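You operate a simulated robot arm through the tools that you are given. There is no shell and no other tool.

Carry out the task below with a simulated two-armed robot. There is one attempt and no reset: what you move stays moved.

TASK
Fold the big carton shut and tape it.
Fine: lay the strip along the seam, press the bubbles out with the felt pad and put the pad back. Set down upright: felt pad. What is to be rubbed or washed off counts as gone when no trace of it is left.

Only the result counts: the job must be done as asked and must still hold three seconds after the hand-in. Knocking over, shifting, dropping, spilling or breaking anything else fails it. Flat cloth is picked up by pressing the open fingertips on it (5 to 10 N) and closing them slowly along it; thin cloth reads only 2 to 8 mm in the jaws.

THE ROBOT
Two 7-joint arms with fingered hands on one trunk that stands fixed in place. Base frame: the origin is at the foot of the trunk, x ahead of it, y to its left, z up. Readings come in mm, rad, newtons and seconds.
The left shoulder is at [70, 162, 1346], the right one opposite. With the tool pointing down near the work surface each hand reaches from about 100 to 780 mm from the base axis, measured 20 degrees to its own side. Payload 4 kg a hand.
The tool frame of a hand sits at the grasp point between the pads (the TCP): z along the fingers, y along the line on which they close. The tips reach 26 mm beyond it. The gripper opens to 132 mm. The gripper's body begins 73 mm behind the TCP. The gripper is a hand of 4 fingers: y runs from the thumb to the fingers, the wrist lies at [0, 0, -224] in the tool frame, and closing takes about 1.5 s.
Orientation is told as [roll, pitch, yaw] about the base's x, y, z axes, in that order, counted from this pose: with the fingers straight down and closing along the base's y, the tool's x points along the base's -x, its y along +y and its z along -z.

THE INTERFACE
- The arms move only by the tool send_rows. It takes "left_increments", "right_increments" or both (then of equal length, played together; a hand with none holds still); each is a list of rows, each a list of 2 entries, a list of its own where there are three numbers: the shift along the tool's x, y, z in mm, then the turn, a rotation vector about the tool's x, y, z in rad. In form: [[[dx, dy, dz], [ax, ay, az]], ...]. A call has 1 to 20 rows; each row is the pose to reach, as a shift and turn from the pose commanded when the call began, along the tool's axes at that moment. "left_jaw" and "right_jaw" are, for a hand that has rows, the closure, from 0 (fully open) to 1 (shut), set as the call begins (left out, the last holds). Each row takes 0.2 s and may step no farther than 50 mm and 0.15 rad from the row before; otherwise, or with a gripper value out of range, the whole call is refused. A pose out of reach is approached as far as the arm can. The call stops where the force on the tool passes 80 N (or 10 N more than at its start, if that is more) or the arm is blocked; 0.2 s more then pass. Each finger travels about 45 mm/s and halts on what it meets, pressing with about 24 N; the grip force reading is that of the motor and also rises with nothing between the fingers. The clock runs only during rows and for 0.2 s after the last one: add rows that repeat a pose to give the fingers time. It gives the time, the measured TCP pose, the force on the tool (base axes), the opening and the grip force at its end, in the units of the frame above (readings bear some noise), with the torque about the TCP (base axes, N m) and any sound that the robot's microphone picked up.
- Cameras (640 x 400 px; columns grow to the right, rows downward): "scene" is now at [120.7, -45.4, 1564]; the picture's right is [-0.55, -0.84, 0.00], its down [-0.57, 0.38, -0.73] and it looks along [0.61, -0.40, -0.69] (base axes); focal length 365 px, centre (320, 200). "left" rides on the left gripper at [-73, 6, -94] in its tool frame; the picture's right is [-0.08, -1.00, 0.00], its down [0.78, -0.06, -0.62] and it looks along [0.62, -0.05, 0.79] (tool axes); focal length 230 px, centre (320, 200). "right" rides on the right gripper at [73, 6, -94] in its tool frame; the picture's right is [-0.08, 1.00, 0.00], its down [-0.78, -0.06, -0.62] and it looks along [-0.61, -0.05, 0.79] (tool axes); focal length 230 px, centre (320, 200). There is no depth. A picture from a camera that has moved, and an enlarged one, comes with that camera's place and axes in the base frame and with its lens.
- camera(camera): a new picture of that camera. The clock stands still meanwhile.
- move_column(by): slides the trunk up (or, below 0, down) by that many mm; the arms and the scene camera ride with it, the base frame stays. It gives what a move gives, with no picture.
- curl_fingers(finger1, finger2, finger3, thumb_bend, hand): sets how far each is bent, from 0 (flat) to 100 (curled in); at 30 the hand is open as for a grip, at 70 the pads meet at the TCP. One left out holds its place. A second passes; each finger stops where it meets its share of the squeeze, and holds until it gets a number again. A gripper value or a shape takes the hand back. It gives what a move gives, with no picture; readings hold the bend of each and the force on the fingers (four entries, about 0 where the hand has none), thumb and palm.
- set_grasp(shape, hand): the hand has 4 fingers and takes this shape, open, in about a second: jaw (thumb against the fingers, like two jaws); tri (thumb and two fingers); tip (a fingertip pinch); poke (one finger out to press); point (the index stretched); flat (the hand flat); cup (the hand cupped); fist (a fist). The gripper value then closes the fingers along that shape, each until it touches; the sizes above hold for jaw. It gives what a move gives, with no picture.
- head_to(pan, tilt): turns the head with the scene camera to pan (to the left, within 1.501 rad either way) and tilt (down, from -0.506 to 1.204), counted from straight ahead of the robot. It gives what a move gives.
- inspect(camera, box): a new picture of the part [left, top, right, bottom] of that camera's present view, enlarged. The clock stands still meanwhile.
- sign_off(): hands the job in; it is judged then, once.

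Nothing tells you positions but the pictures and the camera data. Unless the task says otherwise, let go and move clear before handing in.

The tools are called as name(argument=value, ...) on one line, values as JSON. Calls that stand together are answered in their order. send_rows: Moves the arms, as the interface text tells. Its arguments: {"type":"object","properties":{"left_increments":{"type":"array","items":{"type":"array"}},"left_jaw":{"type":"number"},"right_increments":{"type":"array","items":{"type":"array"}},"right_jaw":{"type":"number"}},"required":[]} The other tools are called the same way: move_column (by) slides the trunk up or down; set_grasp (shape, hand) gives the hand a shape; curl_fingers (finger1, finger2, finger3, thumb_bend, hand) moves the fingers one by one; head_to (pan, tilt) turns the head that bears the scene camera; camera (camera) takes a picture; inspect (camera, box) takes an enlarged picture of a part of a camera's view; sign_off () hands the job in.

At the start:

```text
t: 0.0
left_eef_pos: [478.3, -77.1, 1226.5]
left_tool_rot: [0.0, 0.0, 0.001]
left_force: [0.8, -1.9, -0.2]
left_moment: [0.02, 0.0, 0.0]
left_gripper_width: 131.5
left_finger_force: 0.1
left_shape: jaw
left_bend: [30.0, 30.0, 30.0, 30.0]
left_finger forces: [0.1, 0.0, 0.1, 0.0, 0.0, 0.0]
right_eef_pos: [307.1, -456.5, 1268.1]
right_tool_rot: [0.001, 0.001, 0.002]
right_force: [-0.7, -1.1, -0.9]
right_moment: [0.0, 0.01, -0.01]
right_gripper_width: 132.0
right_finger_force: 0.1
right_shape: jaw
right_bend: [30.0, 30.0, 30.0, 30.0]
right_finger forces: [0.1, 0.0, 0.0, 0.0, 0.0, 0.1]
trunk travel left (down, up): [-825.0, 115.0]
head pan, tilt: [-0.578, 0.756]
```

scene: 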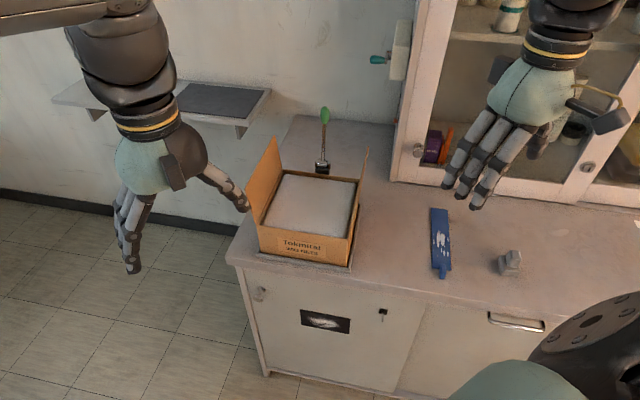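
right: 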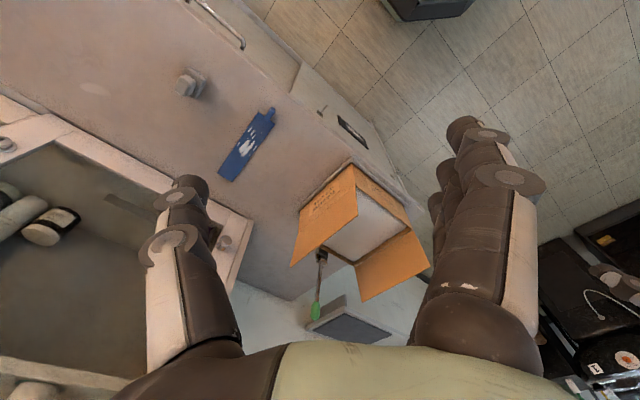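
left: 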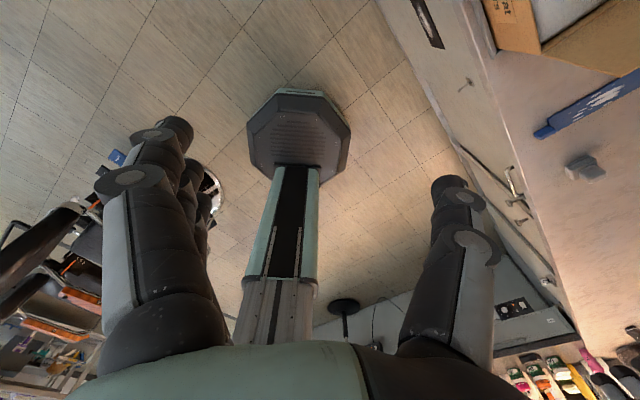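

I see an open carton with a white item inside on a counter ahead-right, a brush or tool with a green handle behind it, a blue strip-like thing and a grey block on the counter. I will look closer before moving anything.

inspect(camera="scene", box=[220, 90, 400, 290])

inspect(camera="scene", box=[390, 180, 560, 300])

inspect(camera="right", box=[160, 50, 460, 340])

```text
2.00 times, centred on (310, 190) of scene
camera zoom: at [120.7, -45.4, 1564.0], right [-0.55, -0.84, 0.0], down [-0.57, 0.38, -0.73], along [0.61, -0.4, -0.69], focal length 730 px, centre (340, 220)
```

zoom: 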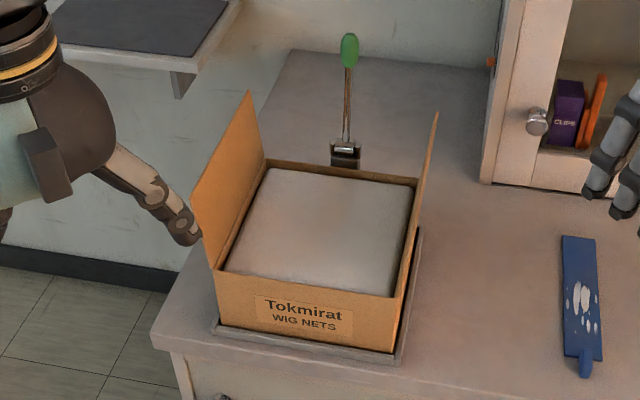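

```text
3.33 times, centred on (475, 240) of scene
camera zoom: at [120.7, -45.4, 1564.0], right [-0.55, -0.84, 0.0], down [-0.57, 0.38, -0.73], along [0.61, -0.4, -0.69], focal length 1217 px, centre (-197, 67)
```

zoom: 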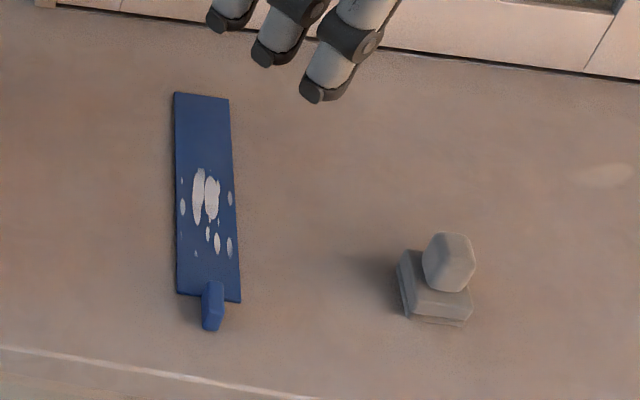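

```text
1.38 times, centred on (310, 195) of right
camera zoom: at [235.0, -451.0, 1361.7], right [0.08, 1.0, 0.0], down [0.79, -0.06, 0.62], along [0.61, -0.05, -0.79], focal length 317 px, centre (334, 207)
```

zoom: 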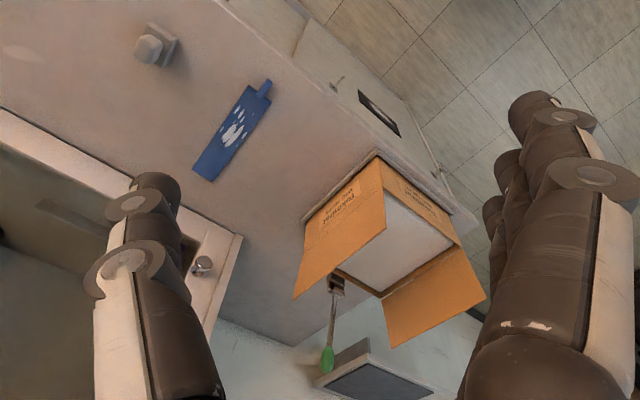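

The carton is at the left end of the counter, with a blue strip with a pull tab to its right and a grey felt block with a knob further right. I'll look around with the head to see whether there is another carton and what else stands near.

head_to(pan=-1.2, tilt=0.8)

camera(camera="scene")

head_to(pan=0.3, tilt=0.8)

camera(camera="scene")

```text
t: 1.0
left_eef_pos: [477.5, -78.2, 1227.6]
left_tool_rot: [0.001, -0.001, 0.0]
left_force: [-0.4, 0.2, -0.1]
left_moment: [-0.01, 0.03, 0.03]
left_gripper_width: 131.5
left_finger_force: 0.1
left_shape: jaw
left_bend: [30.0, 30.0, 30.0, 30.0]
left_finger forces: [0.0, 0.1, 0.1, 0.0, 0.0, 0.0]
right_eef_pos: [307.2, -456.8, 1268.3]
right_tool_rot: [0.0, 0.001, 0.001]
right_force: [0.1, 0.2, -0.4]
right_moment: [0.0, -0.01, -0.02]
right_gripper_width: 131.7
right_finger_force: 0.1
right_shape: jaw
right_bend: [30.0, 30.0, 30.0, 30.0]
right_finger forces: [0.1, 0.1, 0.0, 0.0, 0.0, 0.0]
trunk travel left (down, up): [-825.0, 115.0]
head pan, tilt: [-1.201, 0.799]
```

```text
taken
camera scene: at [80.8, -75.3, 1560.5], right [-0.93, -0.36, 0.0], down [-0.26, 0.67, -0.7], along [0.25, -0.65, -0.72], focal length 365 px, centre (320, 200)
```

scene: 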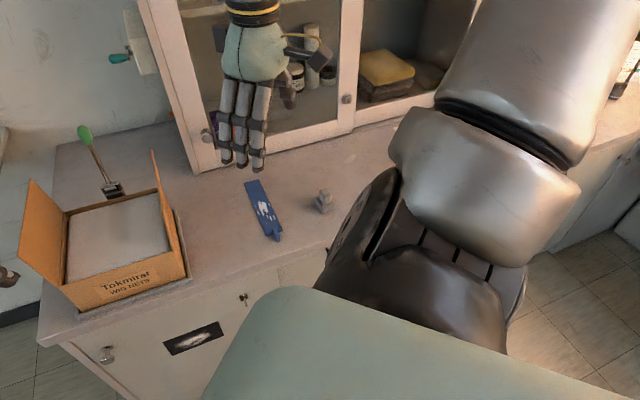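

```text
t: 2.6
left_eef_pos: [477.3, -77.0, 1225.9]
left_tool_rot: [0.0, 0.001, 0.001]
left_force: [-0.1, -0.1, 0.1]
left_moment: [-0.02, -0.04, 0.0]
left_gripper_width: 131.9
left_finger_force: 0.1
left_shape: jaw
left_bend: [30.0, 30.0, 30.0, 30.0]
left_finger forces: [0.0, 0.0, 0.0, 0.1, 0.0, 0.1]
right_eef_pos: [307.6, -457.2, 1268.3]
right_tool_rot: [0.001, -0.001, 0.002]
right_force: [-0.1, -0.3, 0.4]
right_moment: [0.01, -0.03, 0.01]
right_gripper_width: 131.7
right_finger_force: 0.0
right_shape: jaw
right_bend: [30.0, 30.0, 30.0, 30.0]
right_finger forces: [0.0, 0.0, 0.0, 0.0, 0.0, 0.0]
trunk travel left (down, up): [-825.0, 115.0]
head pan, tilt: [0.3, 0.799]
```

```text
taken
camera scene: at [128.6, 23.6, 1560.5], right [0.3, -0.96, 0.0], down [-0.69, -0.21, -0.7], along [0.67, 0.21, -0.72], focal length 365 px, centre (320, 200)
```

scene: 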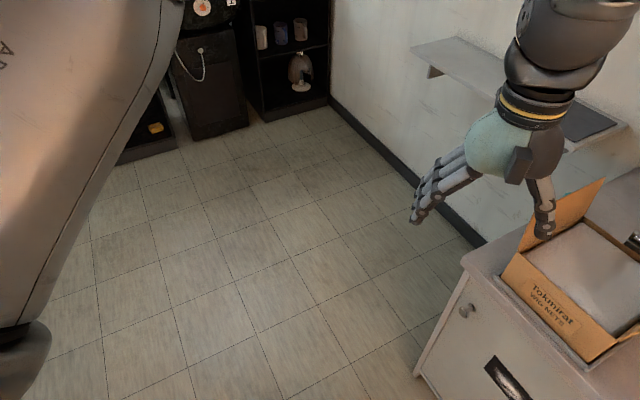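

The counter top seems to lie near z = 800 and its edge runs diagonally; the carton (about 230 x 215 x 105 mm) stands centred near (712, -407). I'll turn the head back and take enlarged pictures from both vantage points for measuring.

head_to(pan=-0.7, tilt=0.8)

camera(camera="scene")

inspect(camera="right", box=[280, 140, 440, 240])

inspect(camera="right", box=[280, 220, 440, 350])

inspect(camera="right", box=[160, 50, 290, 190])

```text
t: 3.9
left_eef_pos: [479.1, -77.9, 1226.4]
left_tool_rot: [-0.001, -0.001, 0.0]
left_force: [0.0, -0.5, 0.4]
left_moment: [0.0, -0.01, 0.0]
left_gripper_width: 131.9
left_finger_force: 0.0
left_shape: jaw
left_bend: [30.0, 30.0, 30.0, 30.0]
left_finger forces: [0.0, 0.0, 0.0, 0.0, 0.0, 0.0]
right_eef_pos: [307.8, -456.7, 1268.6]
right_tool_rot: [0.0, 0.0, 0.003]
right_force: [-0.1, 0.0, 0.4]
right_moment: [0.03, 0.0, 0.03]
right_gripper_width: 131.8
right_finger_force: 0.0
right_shape: jaw
right_bend: [30.0, 30.0, 30.0, 30.0]
right_finger forces: [0.0, 0.0, 0.1, 0.0, 0.0, 0.0]
trunk travel left (down, up): [-825.0, 115.0]
head pan, tilt: [-0.7, 0.799]
```

```text
taken
camera scene: at [113.3, -52.1, 1560.5], right [-0.64, -0.77, 0.0], down [-0.55, 0.46, -0.7], along [0.53, -0.45, -0.72], focal length 365 px, centre (320, 200)
```

scene: 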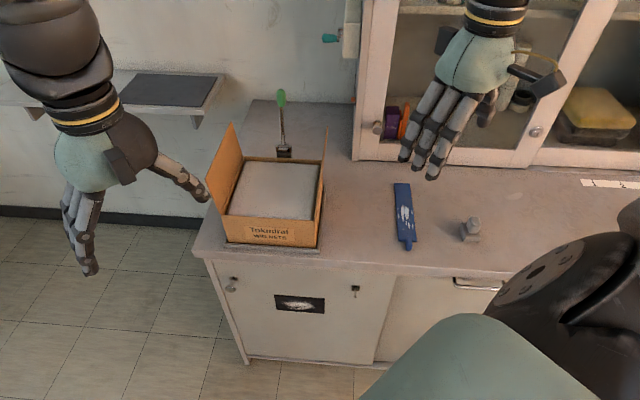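

```text
4.00 times, centred on (360, 190) of right
camera zoom: at [235.0, -451.0, 1361.7], right [0.08, 1.0, 0.0], down [0.79, -0.06, 0.62], along [0.61, -0.05, -0.79], focal length 920 px, centre (160, 240)
```

zoom: 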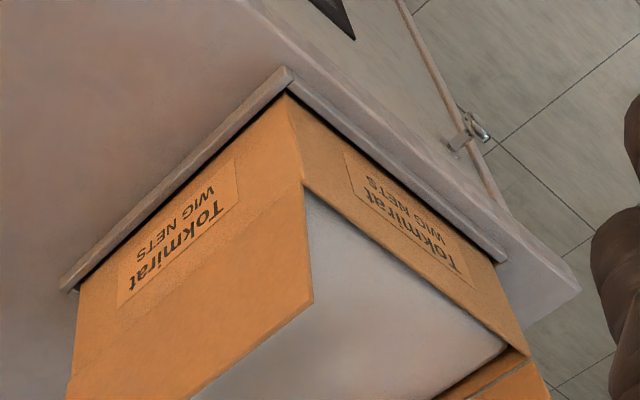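

```text
3.08 times, centred on (360, 285) of right
camera zoom: at [235.0, -451.0, 1361.7], right [0.08, 1.0, 0.0], down [0.79, -0.06, 0.62], along [0.61, -0.05, -0.79], focal length 708 px, centre (197, -62)
```

zoom: 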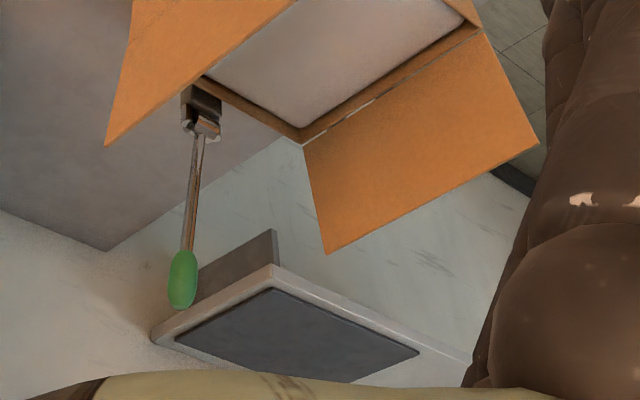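

```text
2.86 times, centred on (225, 120) of right
camera zoom: at [235.0, -451.0, 1361.7], right [0.08, 1.0, 0.0], down [0.79, -0.06, 0.62], along [0.61, -0.05, -0.79], focal length 657 px, centre (591, 429)
```

zoom: 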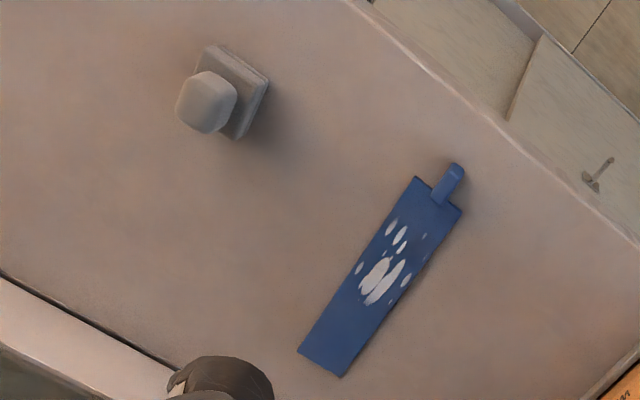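

The carton sits in a low-rimmed tray, its two flaps (left and right) standing up, so the seam will run front to back, the same way the strip lies. I'll lower the trunk so the arms reach farther over the counter, then look again.

move_column(by=-220)

camera(camera="scene")

camera(camera="right")

camera(camera="left")

```text
t: 6.2
left_eef_pos: [478.2, -76.9, 1006.4]
left_tool_rot: [-0.001, -0.001, 0.0]
left_force: [-0.1, -0.9, -0.5]
left_moment: [0.01, 0.0, -0.01]
left_gripper_width: 131.7
left_finger_force: 0.0
left_shape: jaw
left_bend: [30.0, 30.0, 30.0, 30.0]
left_finger forces: [0.0, 0.0, 0.0, 0.1, 0.0, 0.0]
right_eef_pos: [307.8, -457.1, 1049.4]
right_tool_rot: [-0.002, 0.0, 0.002]
right_force: [0.4, 0.3, -0.3]
right_moment: [0.02, -0.02, 0.01]
right_gripper_width: 131.9
right_finger_force: 0.1
right_shape: jaw
right_bend: [30.0, 30.0, 30.0, 30.0]
right_finger forces: [0.0, 0.0, 0.0, 0.1, 0.0, 0.0]
trunk travel left (down, up): [-605.0, 335.0]
head pan, tilt: [-0.7, 0.799]
```

```text
taken
camera scene: at [113.1, -52.1, 1340.6], right [-0.64, -0.76, 0.0], down [-0.55, 0.46, -0.7], along [0.53, -0.45, -0.72], focal length 365 px, centre (320, 200)
```

scene: 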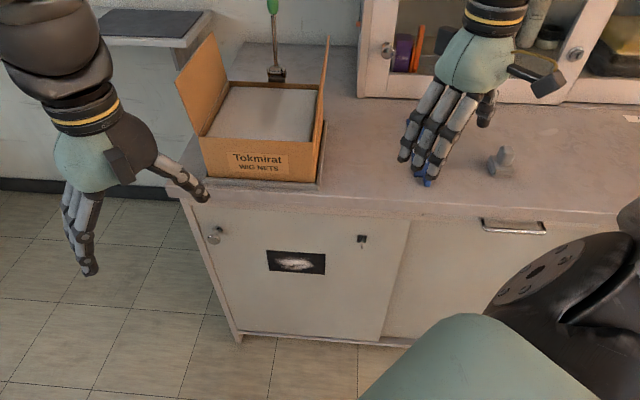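

```text
taken
camera right: at [234.9, -451.0, 1141.8], right [0.08, 1.0, 0.0], down [0.78, -0.06, 0.62], along [0.61, -0.05, -0.79], focal length 230 px, centre (320, 200)
```

right: 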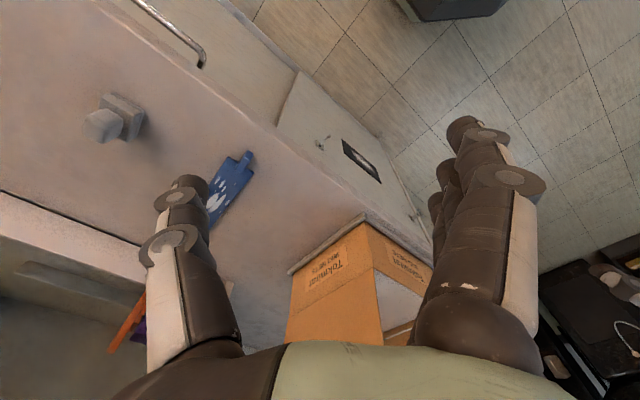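

```text
taken
camera left: at [550.6, -72.2, 1100.2], right [0.08, -1.0, 0.0], down [-0.78, -0.06, 0.62], along [-0.62, -0.05, -0.79], focal length 230 px, centre (320, 200)
```

left: 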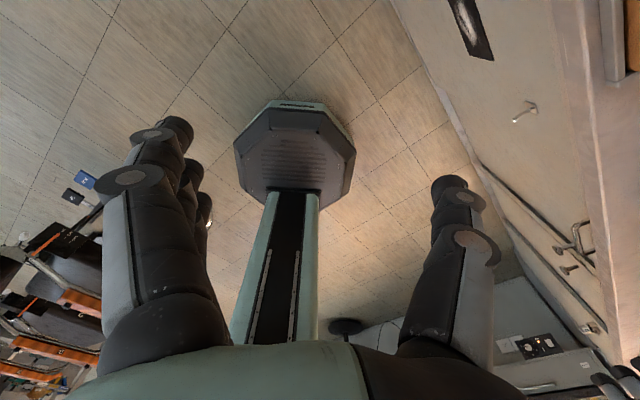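

The trunk is down 220 mm and both hands hang free of the counter. I'll take enlarged views of the carton from both cameras to triangulate its corners.

inspect(camera="scene", box=[160, 20, 340, 220])

inspect(camera="right", box=[270, 190, 440, 350])

inspect(camera="scene", box=[380, 90, 540, 220])

inspect(camera="right", box=[70, 80, 270, 240])

```text
2.00 times, centred on (250, 120) of scene
camera zoom: at [113.1, -52.1, 1340.6], right [-0.64, -0.76, 0.0], down [-0.55, 0.46, -0.7], along [0.53, -0.45, -0.72], focal length 730 px, centre (460, 360)
```

zoom: 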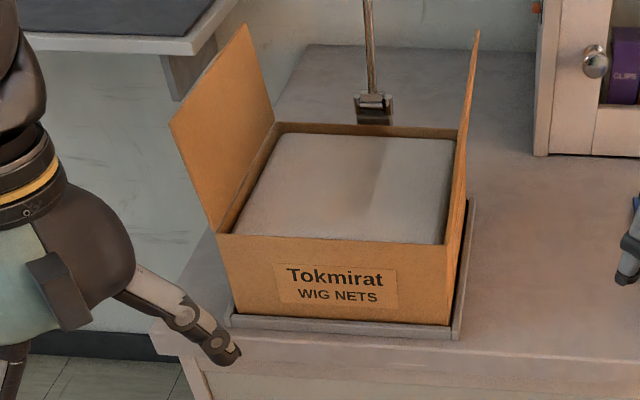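

```text
2.50 times, centred on (355, 270) of right
camera zoom: at [234.9, -451.0, 1141.8], right [0.08, 1.0, 0.0], down [0.78, -0.06, 0.62], along [0.61, -0.05, -0.79], focal length 575 px, centre (232, 25)
```

zoom: 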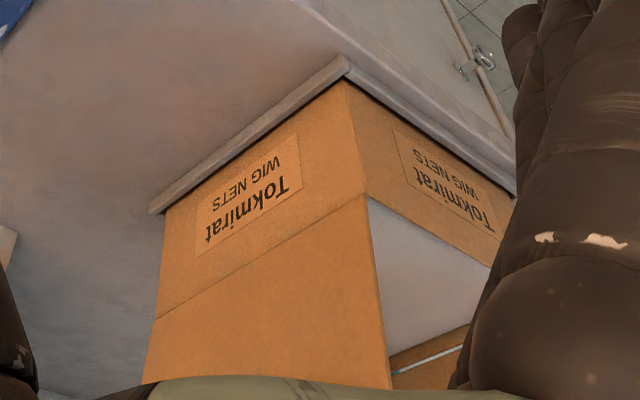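

```text
3.08 times, centred on (460, 155) of scene
camera zoom: at [113.1, -52.1, 1340.6], right [-0.64, -0.76, 0.0], down [-0.55, 0.46, -0.7], along [0.53, -0.45, -0.72], focal length 1123 px, centre (-111, 338)
```

zoom: 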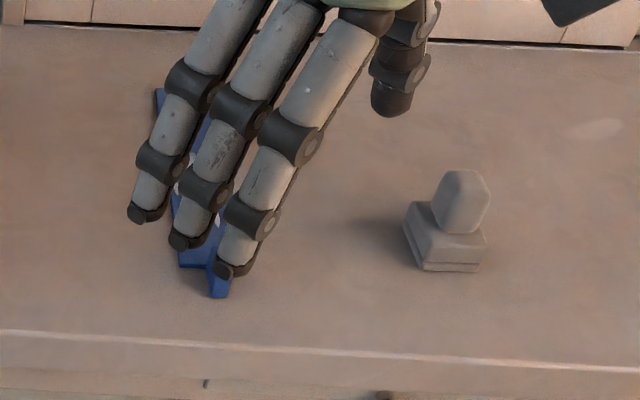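

```text
2.50 times, centred on (170, 160) of right
camera zoom: at [234.9, -451.0, 1141.8], right [0.08, 1.0, 0.0], down [0.78, -0.06, 0.62], along [0.61, -0.05, -0.79], focal length 575 px, centre (695, 300)
```

zoom: 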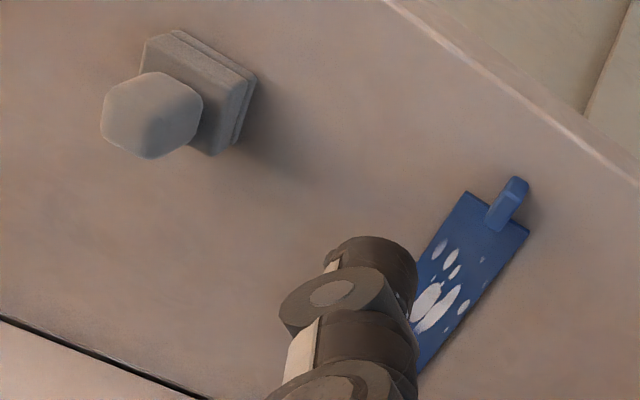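

The counter edge runs at 45° and lies 635 mm out; the carton's rim is near z = 933 with corners about (537,-394), (688,-240), (835,-392), (694,-538). I'll move the left hand aside and bring the right hand above the carton's front, turned square to it, for a closer look.

send_rows(left_increments=[[[0, 25, 0], [0, 0, 0]], [[0, 50, 0], [0, 0, 0]], [[0, 75, 0], [0, 0, 0]], [[0, 100, 0], [0, 0, 0]], [[0, 125, 0], [0, 0, 0]], [[0, 150, 0], [0, 0, 0]], [[0, 175, 0], [0, 0, 0]], [[0, 200, 0], [0, 0, 0]], [[0, 225, 0], [0, 0, 0]], [[0, 250, 0], [0, 0, 0]]], right_increments=[[[0, 0, -45], [0, 0, 0]], [[0, 0, -90], [0, 0, 0]], [[0, 0, -130], [0, 0, 0]], [[-37.7, 25.8, -130], [0, 0, 0.112]], [[-75.4, 51.6, -130], [0, 0, 0.224]], [[-113.1, 77.4, -130], [0, 0, 0.336]], [[-150.9, 103.2, -130], [0, 0, 0.449]], [[-188.6, 129, -130], [0, 0, 0.561]], [[-226.3, 154.8, -130], [0, 0, 0.673]], [[-264, 180.6, -130], [0, 0, 0.785]]])

camera(camera="right")

camera(camera="scene")

```text
t: 8.4
left_eef_pos: [479.7, 172.4, 1005.9]
left_tool_rot: [-0.001, 0.002, 0.001]
left_force: [-0.5, 0.1, -0.1]
left_moment: [-0.03, 0.0, -0.01]
left_gripper_width: 132.0
left_finger_force: 0.1
left_shape: jaw
left_bend: [30.0, 30.0, 30.0, 30.0]
left_finger forces: [0.0, 0.1, 0.0, 0.1, 0.1, 0.0]
right_eef_pos: [513.7, -295.7, 1113.6]
right_tool_rot: [0.025, -0.006, -0.787]
right_force: [-0.4, 0.2, 0.2]
right_moment: [-0.02, 0.0, -0.05]
right_gripper_width: 132.0
right_finger_force: 0.1
right_shape: jaw
right_bend: [30.0, 30.0, 30.0, 30.0]
right_finger forces: [0.1, 0.0, 0.1, 0.0, 0.0, 0.0]
right hand out of reach, approached as far as the arm can: row 3, 4, 5, 6, 7, 8, 9, 10
trunk travel left (down, up): [-605.0, 335.0]
head pan, tilt: [-0.7, 0.799]
```

```text
taken
camera right: at [465.6, -241.7, 1207.0], right [0.76, 0.65, 0.02], down [0.5, -0.61, 0.62], along [0.42, -0.46, -0.78], focal length 230 px, centre (320, 200)
```

right: 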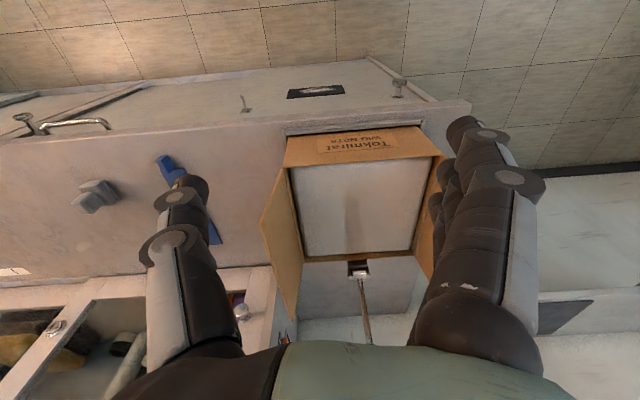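

```text
taken
camera scene: at [114.0, -50.8, 1340.5], right [-0.64, -0.76, 0.0], down [-0.55, 0.46, -0.7], along [0.53, -0.45, -0.72], focal length 365 px, centre (320, 200)
```

scene: 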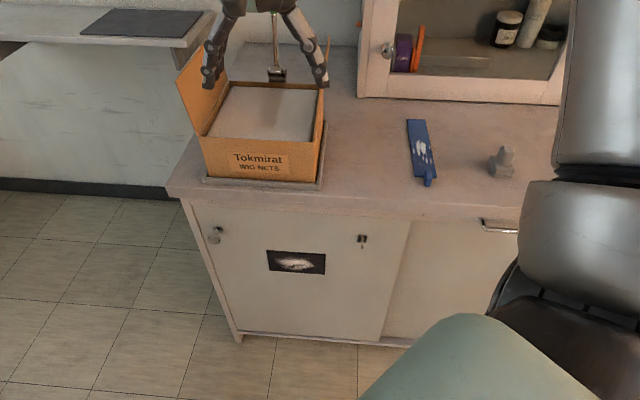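

The arm cannot point down that high with the trunk lowered, so the wrist needs a higher shoulder. I'll raise the trunk again and then place the hand.

move_column(by=180)

camera(camera="right")

```text
t: 10.4
left_eef_pos: [479.4, 172.3, 1187.4]
left_tool_rot: [-0.002, 0.0, -0.001]
left_force: [-0.8, 0.5, 0.2]
left_moment: [0.0, 0.03, 0.01]
left_gripper_width: 131.4
left_finger_force: 0.1
left_shape: jaw
left_bend: [30.0, 30.0, 30.0, 30.0]
left_finger forces: [0.1, 0.0, 0.0, 0.0, 0.0, 0.0]
right_eef_pos: [514.3, -297.9, 1294.7]
right_tool_rot: [0.025, -0.005, -0.784]
right_force: [0.3, 0.3, -0.2]
right_moment: [0.04, 0.01, 0.0]
right_gripper_width: 132.0
right_finger_force: 0.1
right_shape: jaw
right_bend: [30.0, 30.0, 30.0, 30.0]
right_finger forces: [0.1, 0.0, 0.1, 0.0, 0.0, 0.1]
trunk travel left (down, up): [-785.0, 155.0]
head pan, tilt: [-0.7, 0.799]
```

```text
taken
camera right: at [464.8, -243.3, 1387.0], right [0.76, 0.65, 0.02], down [0.5, -0.61, 0.62], along [0.42, -0.46, -0.79], focal length 230 px, centre (320, 200)
```

right: 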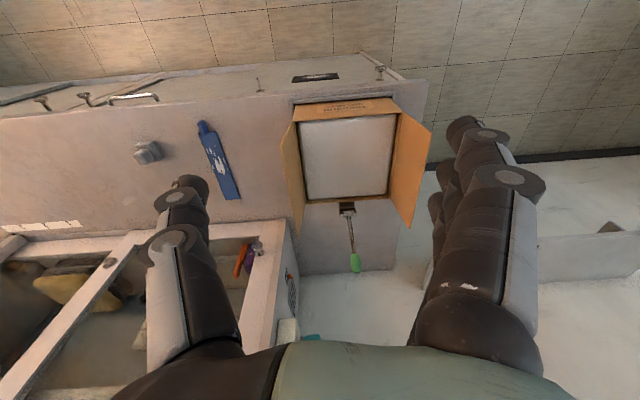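

From here the right camera sees everything from above. I'll enlarge the carton, strip and pad.

inspect(camera="right", box=[260, 80, 450, 280])

inspect(camera="right", box=[110, 100, 260, 220])

inspect(camera="scene", box=[380, 90, 540, 220])

```text
2.00 times, centred on (355, 180) of right
camera zoom: at [464.8, -243.3, 1387.0], right [0.76, 0.65, 0.02], down [0.5, -0.61, 0.62], along [0.42, -0.46, -0.79], focal length 460 px, centre (250, 240)
```

zoom: 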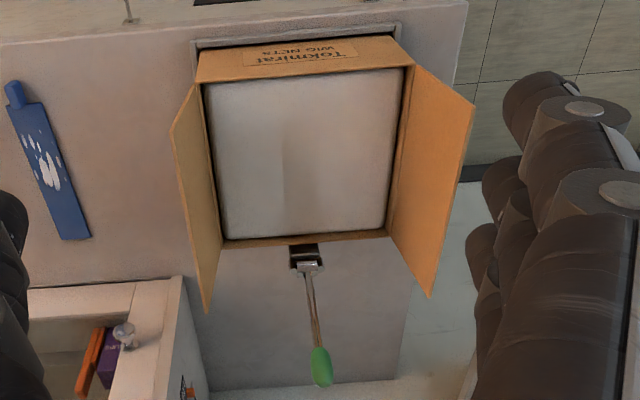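

```text
3.33 times, centred on (185, 160) of right
camera zoom: at [464.8, -243.3, 1387.0], right [0.76, 0.65, 0.02], down [0.5, -0.61, 0.62], along [0.42, -0.46, -0.79], focal length 767 px, centre (770, 333)
```

zoom: 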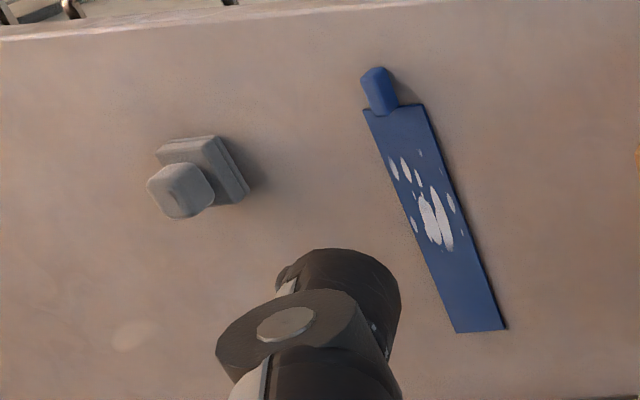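

```text
3.08 times, centred on (460, 155) of scene
camera zoom: at [113.4, -52.0, 1520.4], right [-0.64, -0.76, 0.0], down [-0.55, 0.46, -0.7], along [0.53, -0.45, -0.72], focal length 1123 px, centre (-111, 338)
```

zoom: 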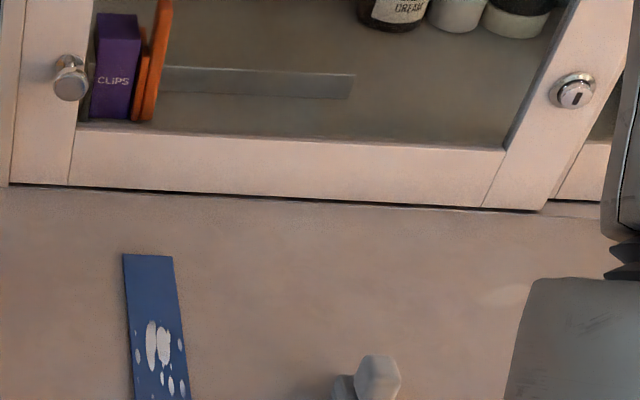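

The carton, strip and pad are clear from above; a slim stand with a green-topped rod stands just behind the carton (about 35 mm behind its back) and must not be touched. I'll close the right hand's fingers to a stick and bring it over toward the left flap's outside, staying above the flaps.

send_rows(right_increments=[[[-6, 24, 46], [0, 0, 0]], [[-13, 48, 92], [0, 0, 0]], [[-19, 72, 138], [0, 0, 0]], [[-25.7, 97, 185], [0, 0, 0]], [[-25.7, 97, 185], [0, 0, 0]], [[-25.7, 97, 185], [0, 0, 0]]], right_jaw=1)

camera(camera="right")

camera(camera="scene")

```text
refused: row 1 steps farther than a row can; nothing moved
```

```text
taken
camera right: at [464.8, -243.3, 1387.0], right [0.76, 0.65, 0.02], down [0.5, -0.61, 0.62], along [0.42, -0.46, -0.79], focal length 230 px, centre (320, 200)
```

right: 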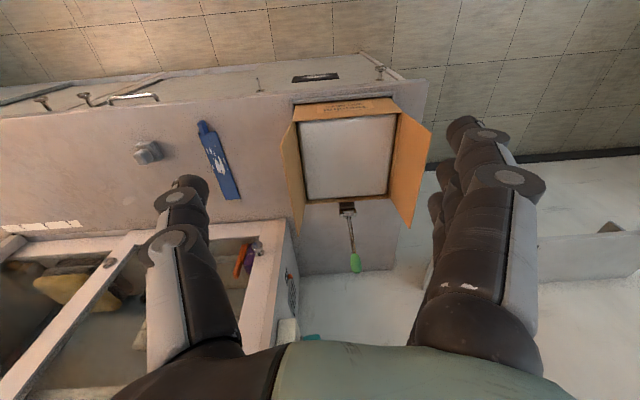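

```text
taken
camera scene: at [113.4, -52.0, 1520.4], right [-0.64, -0.76, 0.0], down [-0.55, 0.46, -0.7], along [0.53, -0.45, -0.72], focal length 365 px, centre (320, 200)
```

scene: 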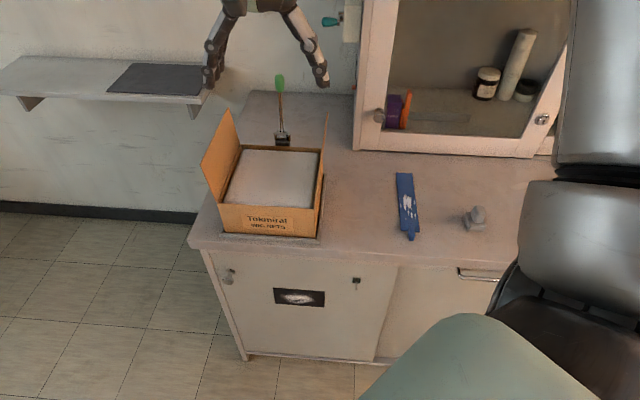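

The row was just a little too long; the hand is still above the carton's front. I'll resend with shorter steps.

send_rows(right_increments=[[[-4, 16, 31], [0, 0, 0]], [[-9, 32, 62], [0, 0, 0]], [[-13, 48, 93], [0, 0, 0]], [[-17, 65, 124], [0, 0, 0]], [[-21, 81, 155], [0, 0, 0]], [[-25.7, 97, 185], [0, 0, 0]], [[-25.7, 97, 185], [0, 0, 0]], [[-25.7, 97, 185], [0, 0, 0]]], right_jaw=1)

camera(camera="right")

camera(camera="scene")

```text
t: 12.2
left_eef_pos: [478.8, 171.0, 1187.7]
left_tool_rot: [0.0, 0.0, 0.001]
left_force: [0.7, -0.4, -0.1]
left_moment: [0.0, 0.02, -0.01]
left_gripper_width: 131.8
left_finger_force: 0.1
left_shape: jaw
left_bend: [30.0, 30.0, 30.0, 30.0]
left_finger forces: [0.0, 0.1, 0.1, 0.0, 0.0, 0.0]
right_eef_pos: [604.8, -245.8, 1110.7]
right_tool_rot: [0.026, -0.005, -0.784]
right_force: [0.8, -0.1, 0.1]
right_moment: [0.0, -0.01, 0.02]
right_gripper_width: 0.0
right_finger_force: 13.3
right_shape: jaw
right_bend: [65.0, 60.0, 65.0, 65.0]
right_finger forces: [0.0, 0.0, 0.0, 0.1, 0.0, 0.0]
trunk travel left (down, up): [-785.0, 155.0]
head pan, tilt: [-0.7, 0.799]
```

```text
taken
camera right: at [555.5, -190.4, 1203.2], right [0.76, 0.65, 0.03], down [0.5, -0.61, 0.62], along [0.42, -0.46, -0.78], focal length 230 px, centre (320, 200)
```

right: 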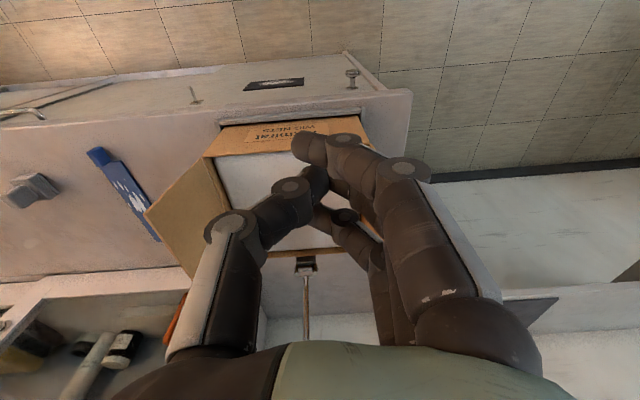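

```text
taken
camera scene: at [112.9, -51.8, 1520.5], right [-0.64, -0.76, 0.0], down [-0.55, 0.46, -0.7], along [0.53, -0.45, -0.72], focal length 365 px, centre (320, 200)
```

scene: 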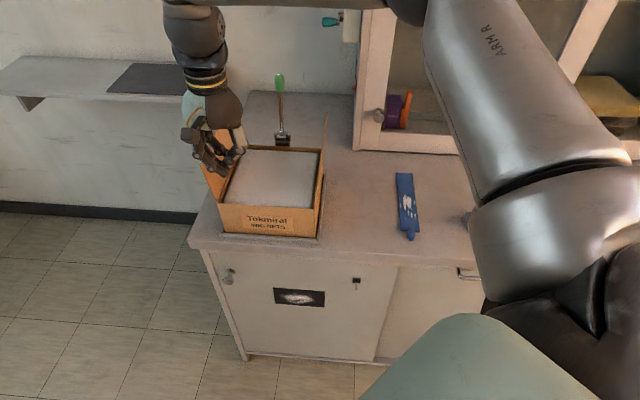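

The closed hand is at about n=601, w=254 (diagonal axes), well above the carton front. I'll try the flat hand shape, which may serve as a paddle for the flaps.

set_grasp(hand="right", shape="flat")

camera(camera="right")

inspect(camera="scene", box=[130, 40, 350, 240])

```text
t: 13.1
left_eef_pos: [479.5, 173.3, 1186.8]
left_tool_rot: [0.0, 0.002, -0.002]
left_force: [0.6, 0.0, 0.0]
left_moment: [0.03, -0.01, -0.02]
left_gripper_width: 131.8
left_finger_force: 0.1
left_shape: jaw
left_bend: [30.0, 30.0, 30.0, 30.0]
left_finger forces: [0.0, 0.0, 0.1, 0.1, 0.0, 0.0]
right_eef_pos: [605.6, -244.4, 1110.5]
right_tool_rot: [0.027, -0.005, -0.783]
right_force: [-0.4, -0.4, -0.8]
right_moment: [-0.02, -0.02, 0.01]
right_gripper_width: 126.1
right_finger_force: 0.0
right_shape: flat
right_bend: [10.0, 0.0, 10.0, 19.0]
right_finger forces: [0.0, 0.0, 0.0, 0.0, 0.0, 0.0]
trunk travel left (down, up): [-785.0, 155.0]
head pan, tilt: [-0.7, 0.799]
```

```text
taken
camera right: at [555.9, -190.5, 1203.1], right [0.76, 0.65, 0.03], down [0.5, -0.61, 0.62], along [0.42, -0.46, -0.78], focal length 230 px, centre (320, 200)
```

right: 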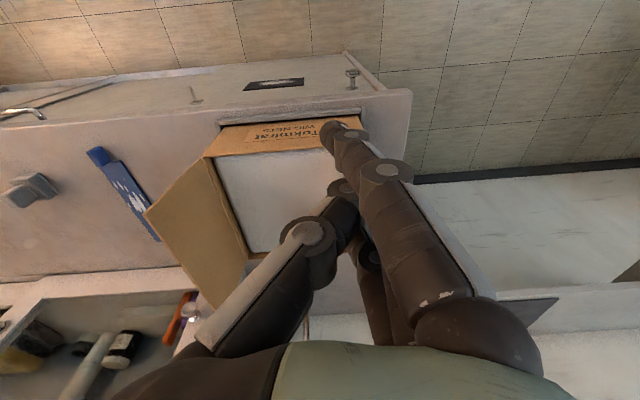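

```text
2.00 times, centred on (240, 140) of scene
camera zoom: at [113.4, -52.0, 1520.5], right [-0.64, -0.76, 0.0], down [-0.55, 0.46, -0.7], along [0.53, -0.45, -0.72], focal length 730 px, centre (480, 320)
```

zoom: 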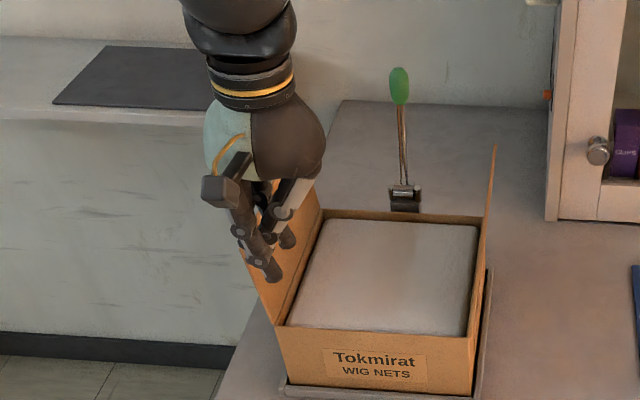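

The flat hand hangs as a straight paddle whose tips reach about 46 mm below the TCP. I'll bring it around the front corner to the outside of the left flap, then lower it beside the flap.

send_rows(right_increments=[[[0, 37, 0], [0, 0, 0]], [[0, 74, 0], [0, 0, 0]], [[0, 110, 0], [0, 0, 0]], [[0, 146, 0], [0, 0, 0]], [[-30, 146, 15], [0, 0, 0]], [[-60, 146, 30], [0, 0, 0]], [[-90, 146, 45], [0, 0, 0]], [[-90, 146, 60], [0, 0, 0]]])

camera(camera="right")

inspect(camera="scene", box=[130, 40, 350, 240])

```text
t: 14.9
left_eef_pos: [478.6, 172.4, 1188.1]
left_tool_rot: [0.001, -0.001, 0.0]
left_force: [-0.2, -0.2, 0.4]
left_moment: [0.0, 0.02, 0.01]
left_gripper_width: 131.4
left_finger_force: 0.0
left_shape: jaw
left_bend: [30.0, 30.0, 30.0, 30.0]
left_finger forces: [0.0, 0.1, 0.0, 0.0, 0.0, 0.1]
right_eef_pos: [616.0, -263.2, 1085.8]
right_tool_rot: [0.028, -0.008, -0.785]
right_force: [-0.2, 0.7, -0.5]
right_moment: [-0.02, -0.02, -0.04]
right_gripper_width: 125.9
right_finger_force: 0.1
right_shape: flat
right_bend: [10.0, 0.0, 10.0, 19.0]
right_finger forces: [0.0, 0.0, 0.0, 0.0, 0.1, 0.1]
right hand out of reach, approached as far as the arm can: row 1, 2, 3, 4, 5, 6, 7, 8
trunk travel left (down, up): [-785.0, 155.0]
head pan, tilt: [-0.7, 0.799]
```

```text
taken
camera right: at [566.5, -209.1, 1179.1], right [0.76, 0.65, 0.03], down [0.5, -0.61, 0.62], along [0.42, -0.46, -0.78], focal length 230 px, centre (320, 200)
```

right: 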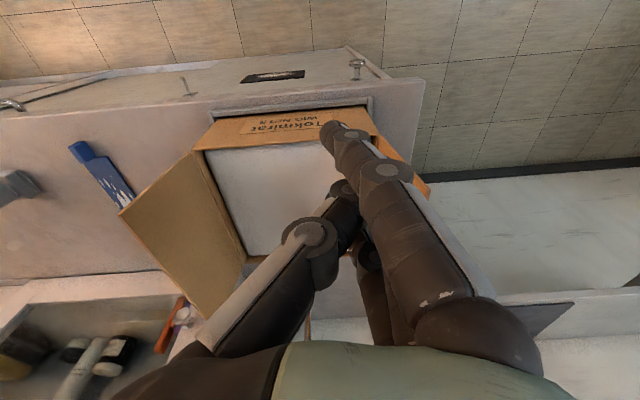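

```text
2.00 times, centred on (240, 140) of scene
camera zoom: at [113.3, -51.8, 1520.5], right [-0.64, -0.77, 0.0], down [-0.55, 0.46, -0.7], along [0.53, -0.45, -0.72], focal length 730 px, centre (480, 320)
```

zoom: 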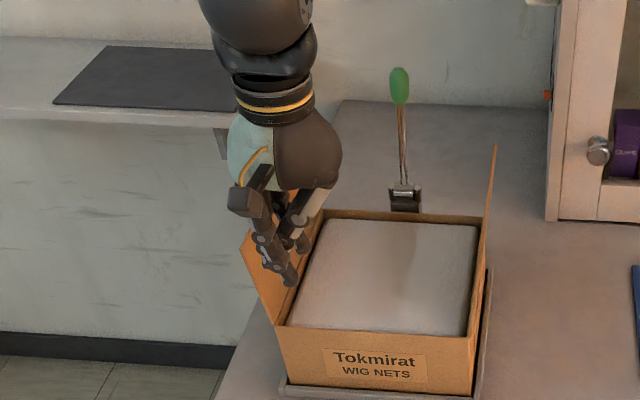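

Straight-down posing runs out of reach early because of the wrist bend, so I'll raise the trunk and tilt the fingers outward (about 30°), which gives the arm more reach over the carton.

move_column(by=100)

send_rows(right_increments=[[[5, 0, 0], [-0.015, -0.13, 0]], [[10, 0, 0], [-0.025, -0.26, 0]], [[15, 0, 0], [-0.025, -0.39, 0]], [[20, 0, 0], [-0.025, -0.52, 0]]])

camera(camera="right")

camera(camera="scene")

```text
t: 16.2
left_eef_pos: [479.2, 172.2, 1287.0]
left_tool_rot: [-0.001, 0.0, 0.0]
left_force: [0.1, 0.4, -1.0]
left_moment: [0.0, -0.01, 0.02]
left_gripper_width: 132.0
left_finger_force: 0.1
left_shape: jaw
left_bend: [30.0, 30.0, 30.0, 30.0]
left_finger forces: [0.0, 0.0, 0.0, 0.0, 0.0, 0.1]
right_eef_pos: [617.0, -262.7, 1186.9]
right_tool_rot: [0.029, -0.005, -0.784]
right_force: [0.0, -0.7, 0.0]
right_moment: [-0.02, 0.01, 0.02]
right_gripper_width: 126.0
right_finger_force: 0.0
right_shape: flat
right_bend: [10.0, 0.0, 10.0, 19.0]
right_finger forces: [0.1, 0.0, 0.0, 0.0, 0.0, 0.0]
trunk travel left (down, up): [-885.0, 55.0]
head pan, tilt: [-0.7, 0.799]
```

```text
t: 17.2
left_eef_pos: [479.3, 171.9, 1288.5]
left_tool_rot: [0.0, 0.001, 0.001]
left_force: [-0.2, 0.7, -0.8]
left_moment: [0.0, 0.0, 0.01]
left_gripper_width: 131.9
left_finger_force: 0.1
left_shape: jaw
left_bend: [30.0, 30.0, 30.0, 30.0]
left_finger forces: [0.0, 0.0, 0.1, 0.1, 0.1, 0.1]
right_eef_pos: [598.6, -258.0, 1185.4]
right_tool_rot: [0.063, -0.527, -0.809]
right_force: [-0.9, 0.4, -0.1]
right_moment: [-0.02, 0.0, 0.0]
right_gripper_width: 126.0
right_finger_force: 0.0
right_shape: flat
right_bend: [10.0, 0.0, 10.0, 19.0]
right_finger forces: [0.0, 0.1, 0.0, 0.0, 0.1, 0.1]
right hand out of reach, approached as far as the arm can: row 4
trunk travel left (down, up): [-885.0, 55.0]
head pan, tilt: [-0.7, 0.799]
```

```text
taken
camera right: at [523.5, -178.4, 1229.4], right [0.74, 0.66, 0.1], down [0.18, -0.34, 0.92], along [0.64, -0.67, -0.37], focal length 230 px, centre (320, 200)
```

right: 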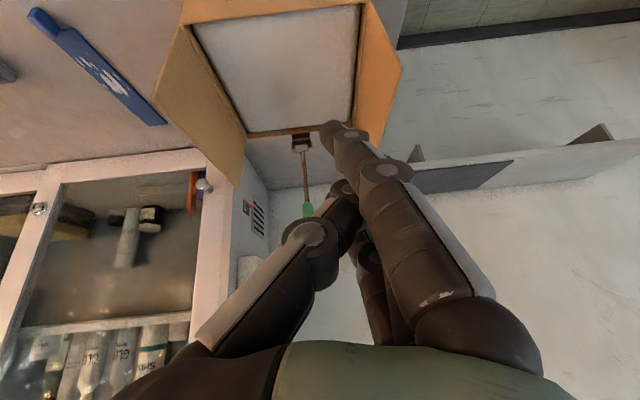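

```text
taken
camera scene: at [113.4, -52.0, 1620.5], right [-0.64, -0.76, 0.0], down [-0.55, 0.46, -0.7], along [0.53, -0.45, -0.72], focal length 365 px, centre (320, 200)
```

scene: 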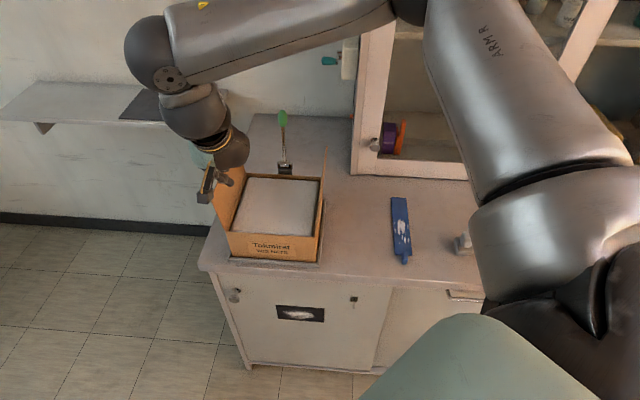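

The arm stands with a raised elbow and some joint seems to be at its limit. I'm well above the flaps (tips around z = 1145), so I'll test how far the hand can go outward at this tilt.

send_rows(right_increments=[[[-17, 0, 10], [0, 0, 0]], [[-35, 0, 20], [0, 0, 0]], [[-52, 0, 30], [0, 0, 0]], [[-69, 0, 40], [0, 0, 0]], [[-87, 0, 50], [0, 0, 0]]])

camera(camera="scene")

```text
t: 18.4
left_eef_pos: [479.7, 170.7, 1287.2]
left_tool_rot: [0.0, 0.002, 0.0]
left_force: [-0.4, -1.2, 0.1]
left_moment: [-0.04, -0.01, -0.03]
left_gripper_width: 132.0
left_finger_force: 0.1
left_shape: jaw
left_bend: [30.0, 30.0, 30.0, 30.0]
left_finger forces: [0.1, 0.1, 0.1, 0.0, 0.1, 0.0]
right_eef_pos: [672.4, -327.4, 1186.2]
right_tool_rot: [0.061, -0.526, -0.809]
right_force: [0.3, 0.5, 0.0]
right_moment: [-0.01, 0.03, -0.01]
right_gripper_width: 126.1
right_finger_force: 0.0
right_shape: flat
right_bend: [10.0, 0.0, 10.0, 19.0]
right_finger forces: [0.0, 0.0, 0.0, 0.0, 0.0, 0.0]
trunk travel left (down, up): [-885.0, 55.0]
head pan, tilt: [-0.7, 0.799]
```

```text
taken
camera scene: at [114.0, -52.7, 1620.4], right [-0.64, -0.76, 0.0], down [-0.55, 0.46, -0.7], along [0.53, -0.45, -0.72], focal length 365 px, centre (320, 200)
```

scene: 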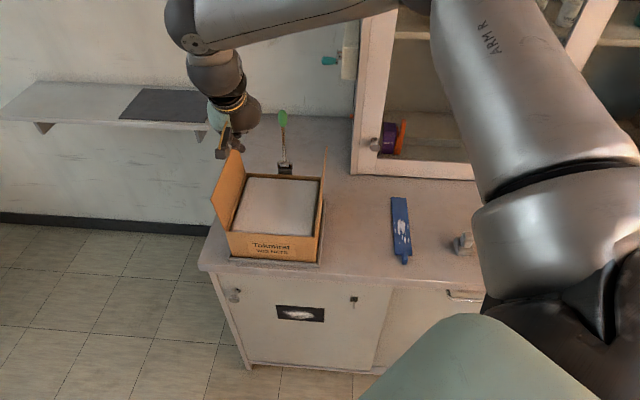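

That reach works with the tilt. I'll shift the hand to the left past the left flap, still above it, levelling its small roll error on the way.

send_rows(right_increments=[[[4, 30, -2], [0.01, 0, -0.004]], [[7, 60, -4], [0.02, 0, -0.008]], [[11, 90, -6], [0.03, 0, -0.012]], [[14.7, 118, -8.6], [0.04, 0, -0.016]], [[14.7, 146, -8.6], [0.049, 0, -0.021]], [[29, 146, 16], [0.049, 0, -0.021]], [[42.9, 146, 39.8], [0.049, 0, -0.021]]])

camera(camera="scene")

camera(camera="right")

```text
t: 20.1
left_eef_pos: [480.1, 171.4, 1287.2]
left_tool_rot: [-0.002, 0.002, 0.0]
left_force: [0.4, 0.6, 0.3]
left_moment: [0.01, -0.03, -0.02]
left_gripper_width: 131.8
left_finger_force: 0.1
left_shape: jaw
left_bend: [30.0, 30.0, 30.0, 30.0]
left_finger forces: [0.1, 0.1, 0.1, 0.0, 0.1, 0.1]
right_eef_pos: [658.2, -312.9, 1201.2]
right_tool_rot: [0.002, -0.525, -0.782]
right_force: [0.6, -0.1, -0.4]
right_moment: [0.0, 0.0, -0.03]
right_gripper_width: 126.1
right_finger_force: 0.0
right_shape: flat
right_bend: [10.0, 0.0, 10.0, 19.0]
right_finger forces: [0.0, 0.0, 0.1, 0.1, 0.1, 0.1]
right hand out of reach, approached as far as the arm can: row 1, 2, 3, 4, 5, 6, 7
trunk travel left (down, up): [-885.0, 55.0]
head pan, tilt: [-0.7, 0.799]
```

```text
taken
camera scene: at [113.9, -52.1, 1620.4], right [-0.64, -0.76, 0.0], down [-0.55, 0.46, -0.7], along [0.53, -0.45, -0.72], focal length 365 px, centre (320, 200)
```

scene: 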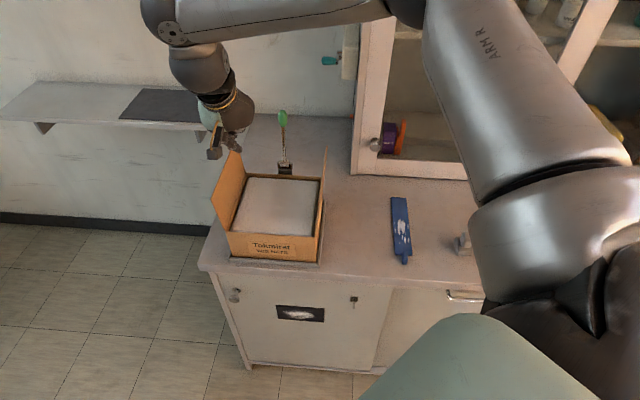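

```text
taken
camera right: at [584.3, -231.2, 1245.4], right [0.75, 0.66, 0.04], down [0.22, -0.3, 0.93], along [0.62, -0.69, -0.37], focal length 230 px, centre (320, 200)
```

right: 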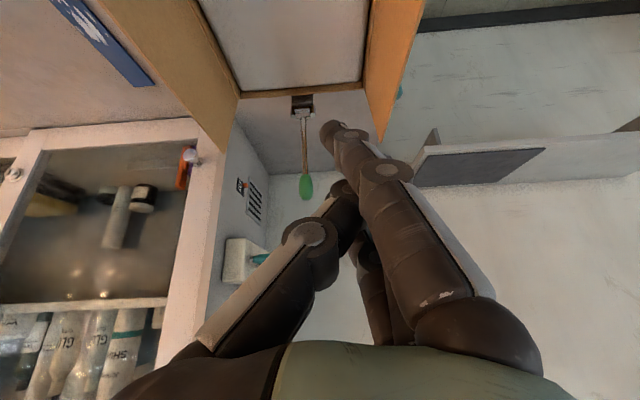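

The limit shows up when the hand goes left while turned square; turning the hand so the fingers point more along the forearm should free it. I'll swivel it about the vertical by 45° in place, high above the carton.

send_rows(right_increments=[[[0, 0, 0], [-0.066, 0, -0.113]], [[0, 0, 0], [-0.131, 0, -0.226]], [[0, 0, 0], [-0.197, 0, -0.339]], [[0, 0, 0], [-0.263, 0, -0.453]], [[0, 0, 0], [-0.328, 0, -0.566]], [[0, 0, 0], [-0.394, 0, -0.679]]])

camera(camera="scene")

```text
t: 21.4
left_eef_pos: [479.5, 170.0, 1288.2]
left_tool_rot: [-0.001, 0.0, -0.001]
left_force: [0.0, -0.9, 0.8]
left_moment: [-0.03, 0.01, -0.01]
left_gripper_width: 131.9
left_finger_force: 0.0
left_shape: jaw
left_bend: [30.0, 30.0, 30.0, 30.0]
left_finger forces: [0.0, 0.0, 0.0, 0.0, 0.0, 0.0]
right_eef_pos: [660.2, -307.8, 1198.4]
right_tool_rot: [0.0, -0.526, 0.002]
right_force: [0.4, -0.4, -0.7]
right_moment: [0.01, 0.02, 0.01]
right_gripper_width: 126.2
right_finger_force: 0.1
right_shape: flat
right_bend: [10.0, 0.0, 10.0, 19.0]
right_finger forces: [0.0, 0.0, 0.0, 0.1, 0.1, 0.0]
trunk travel left (down, up): [-885.0, 55.0]
head pan, tilt: [-0.7, 0.799]
```

```text
taken
camera scene: at [113.1, -52.7, 1620.5], right [-0.64, -0.76, 0.0], down [-0.55, 0.46, -0.7], along [0.53, -0.45, -0.72], focal length 365 px, centre (320, 200)
```

scene: 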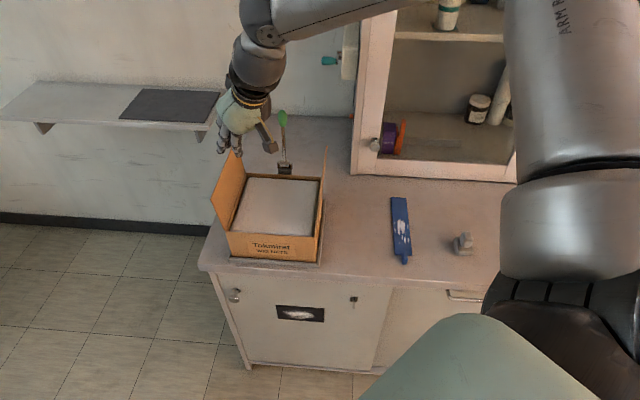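

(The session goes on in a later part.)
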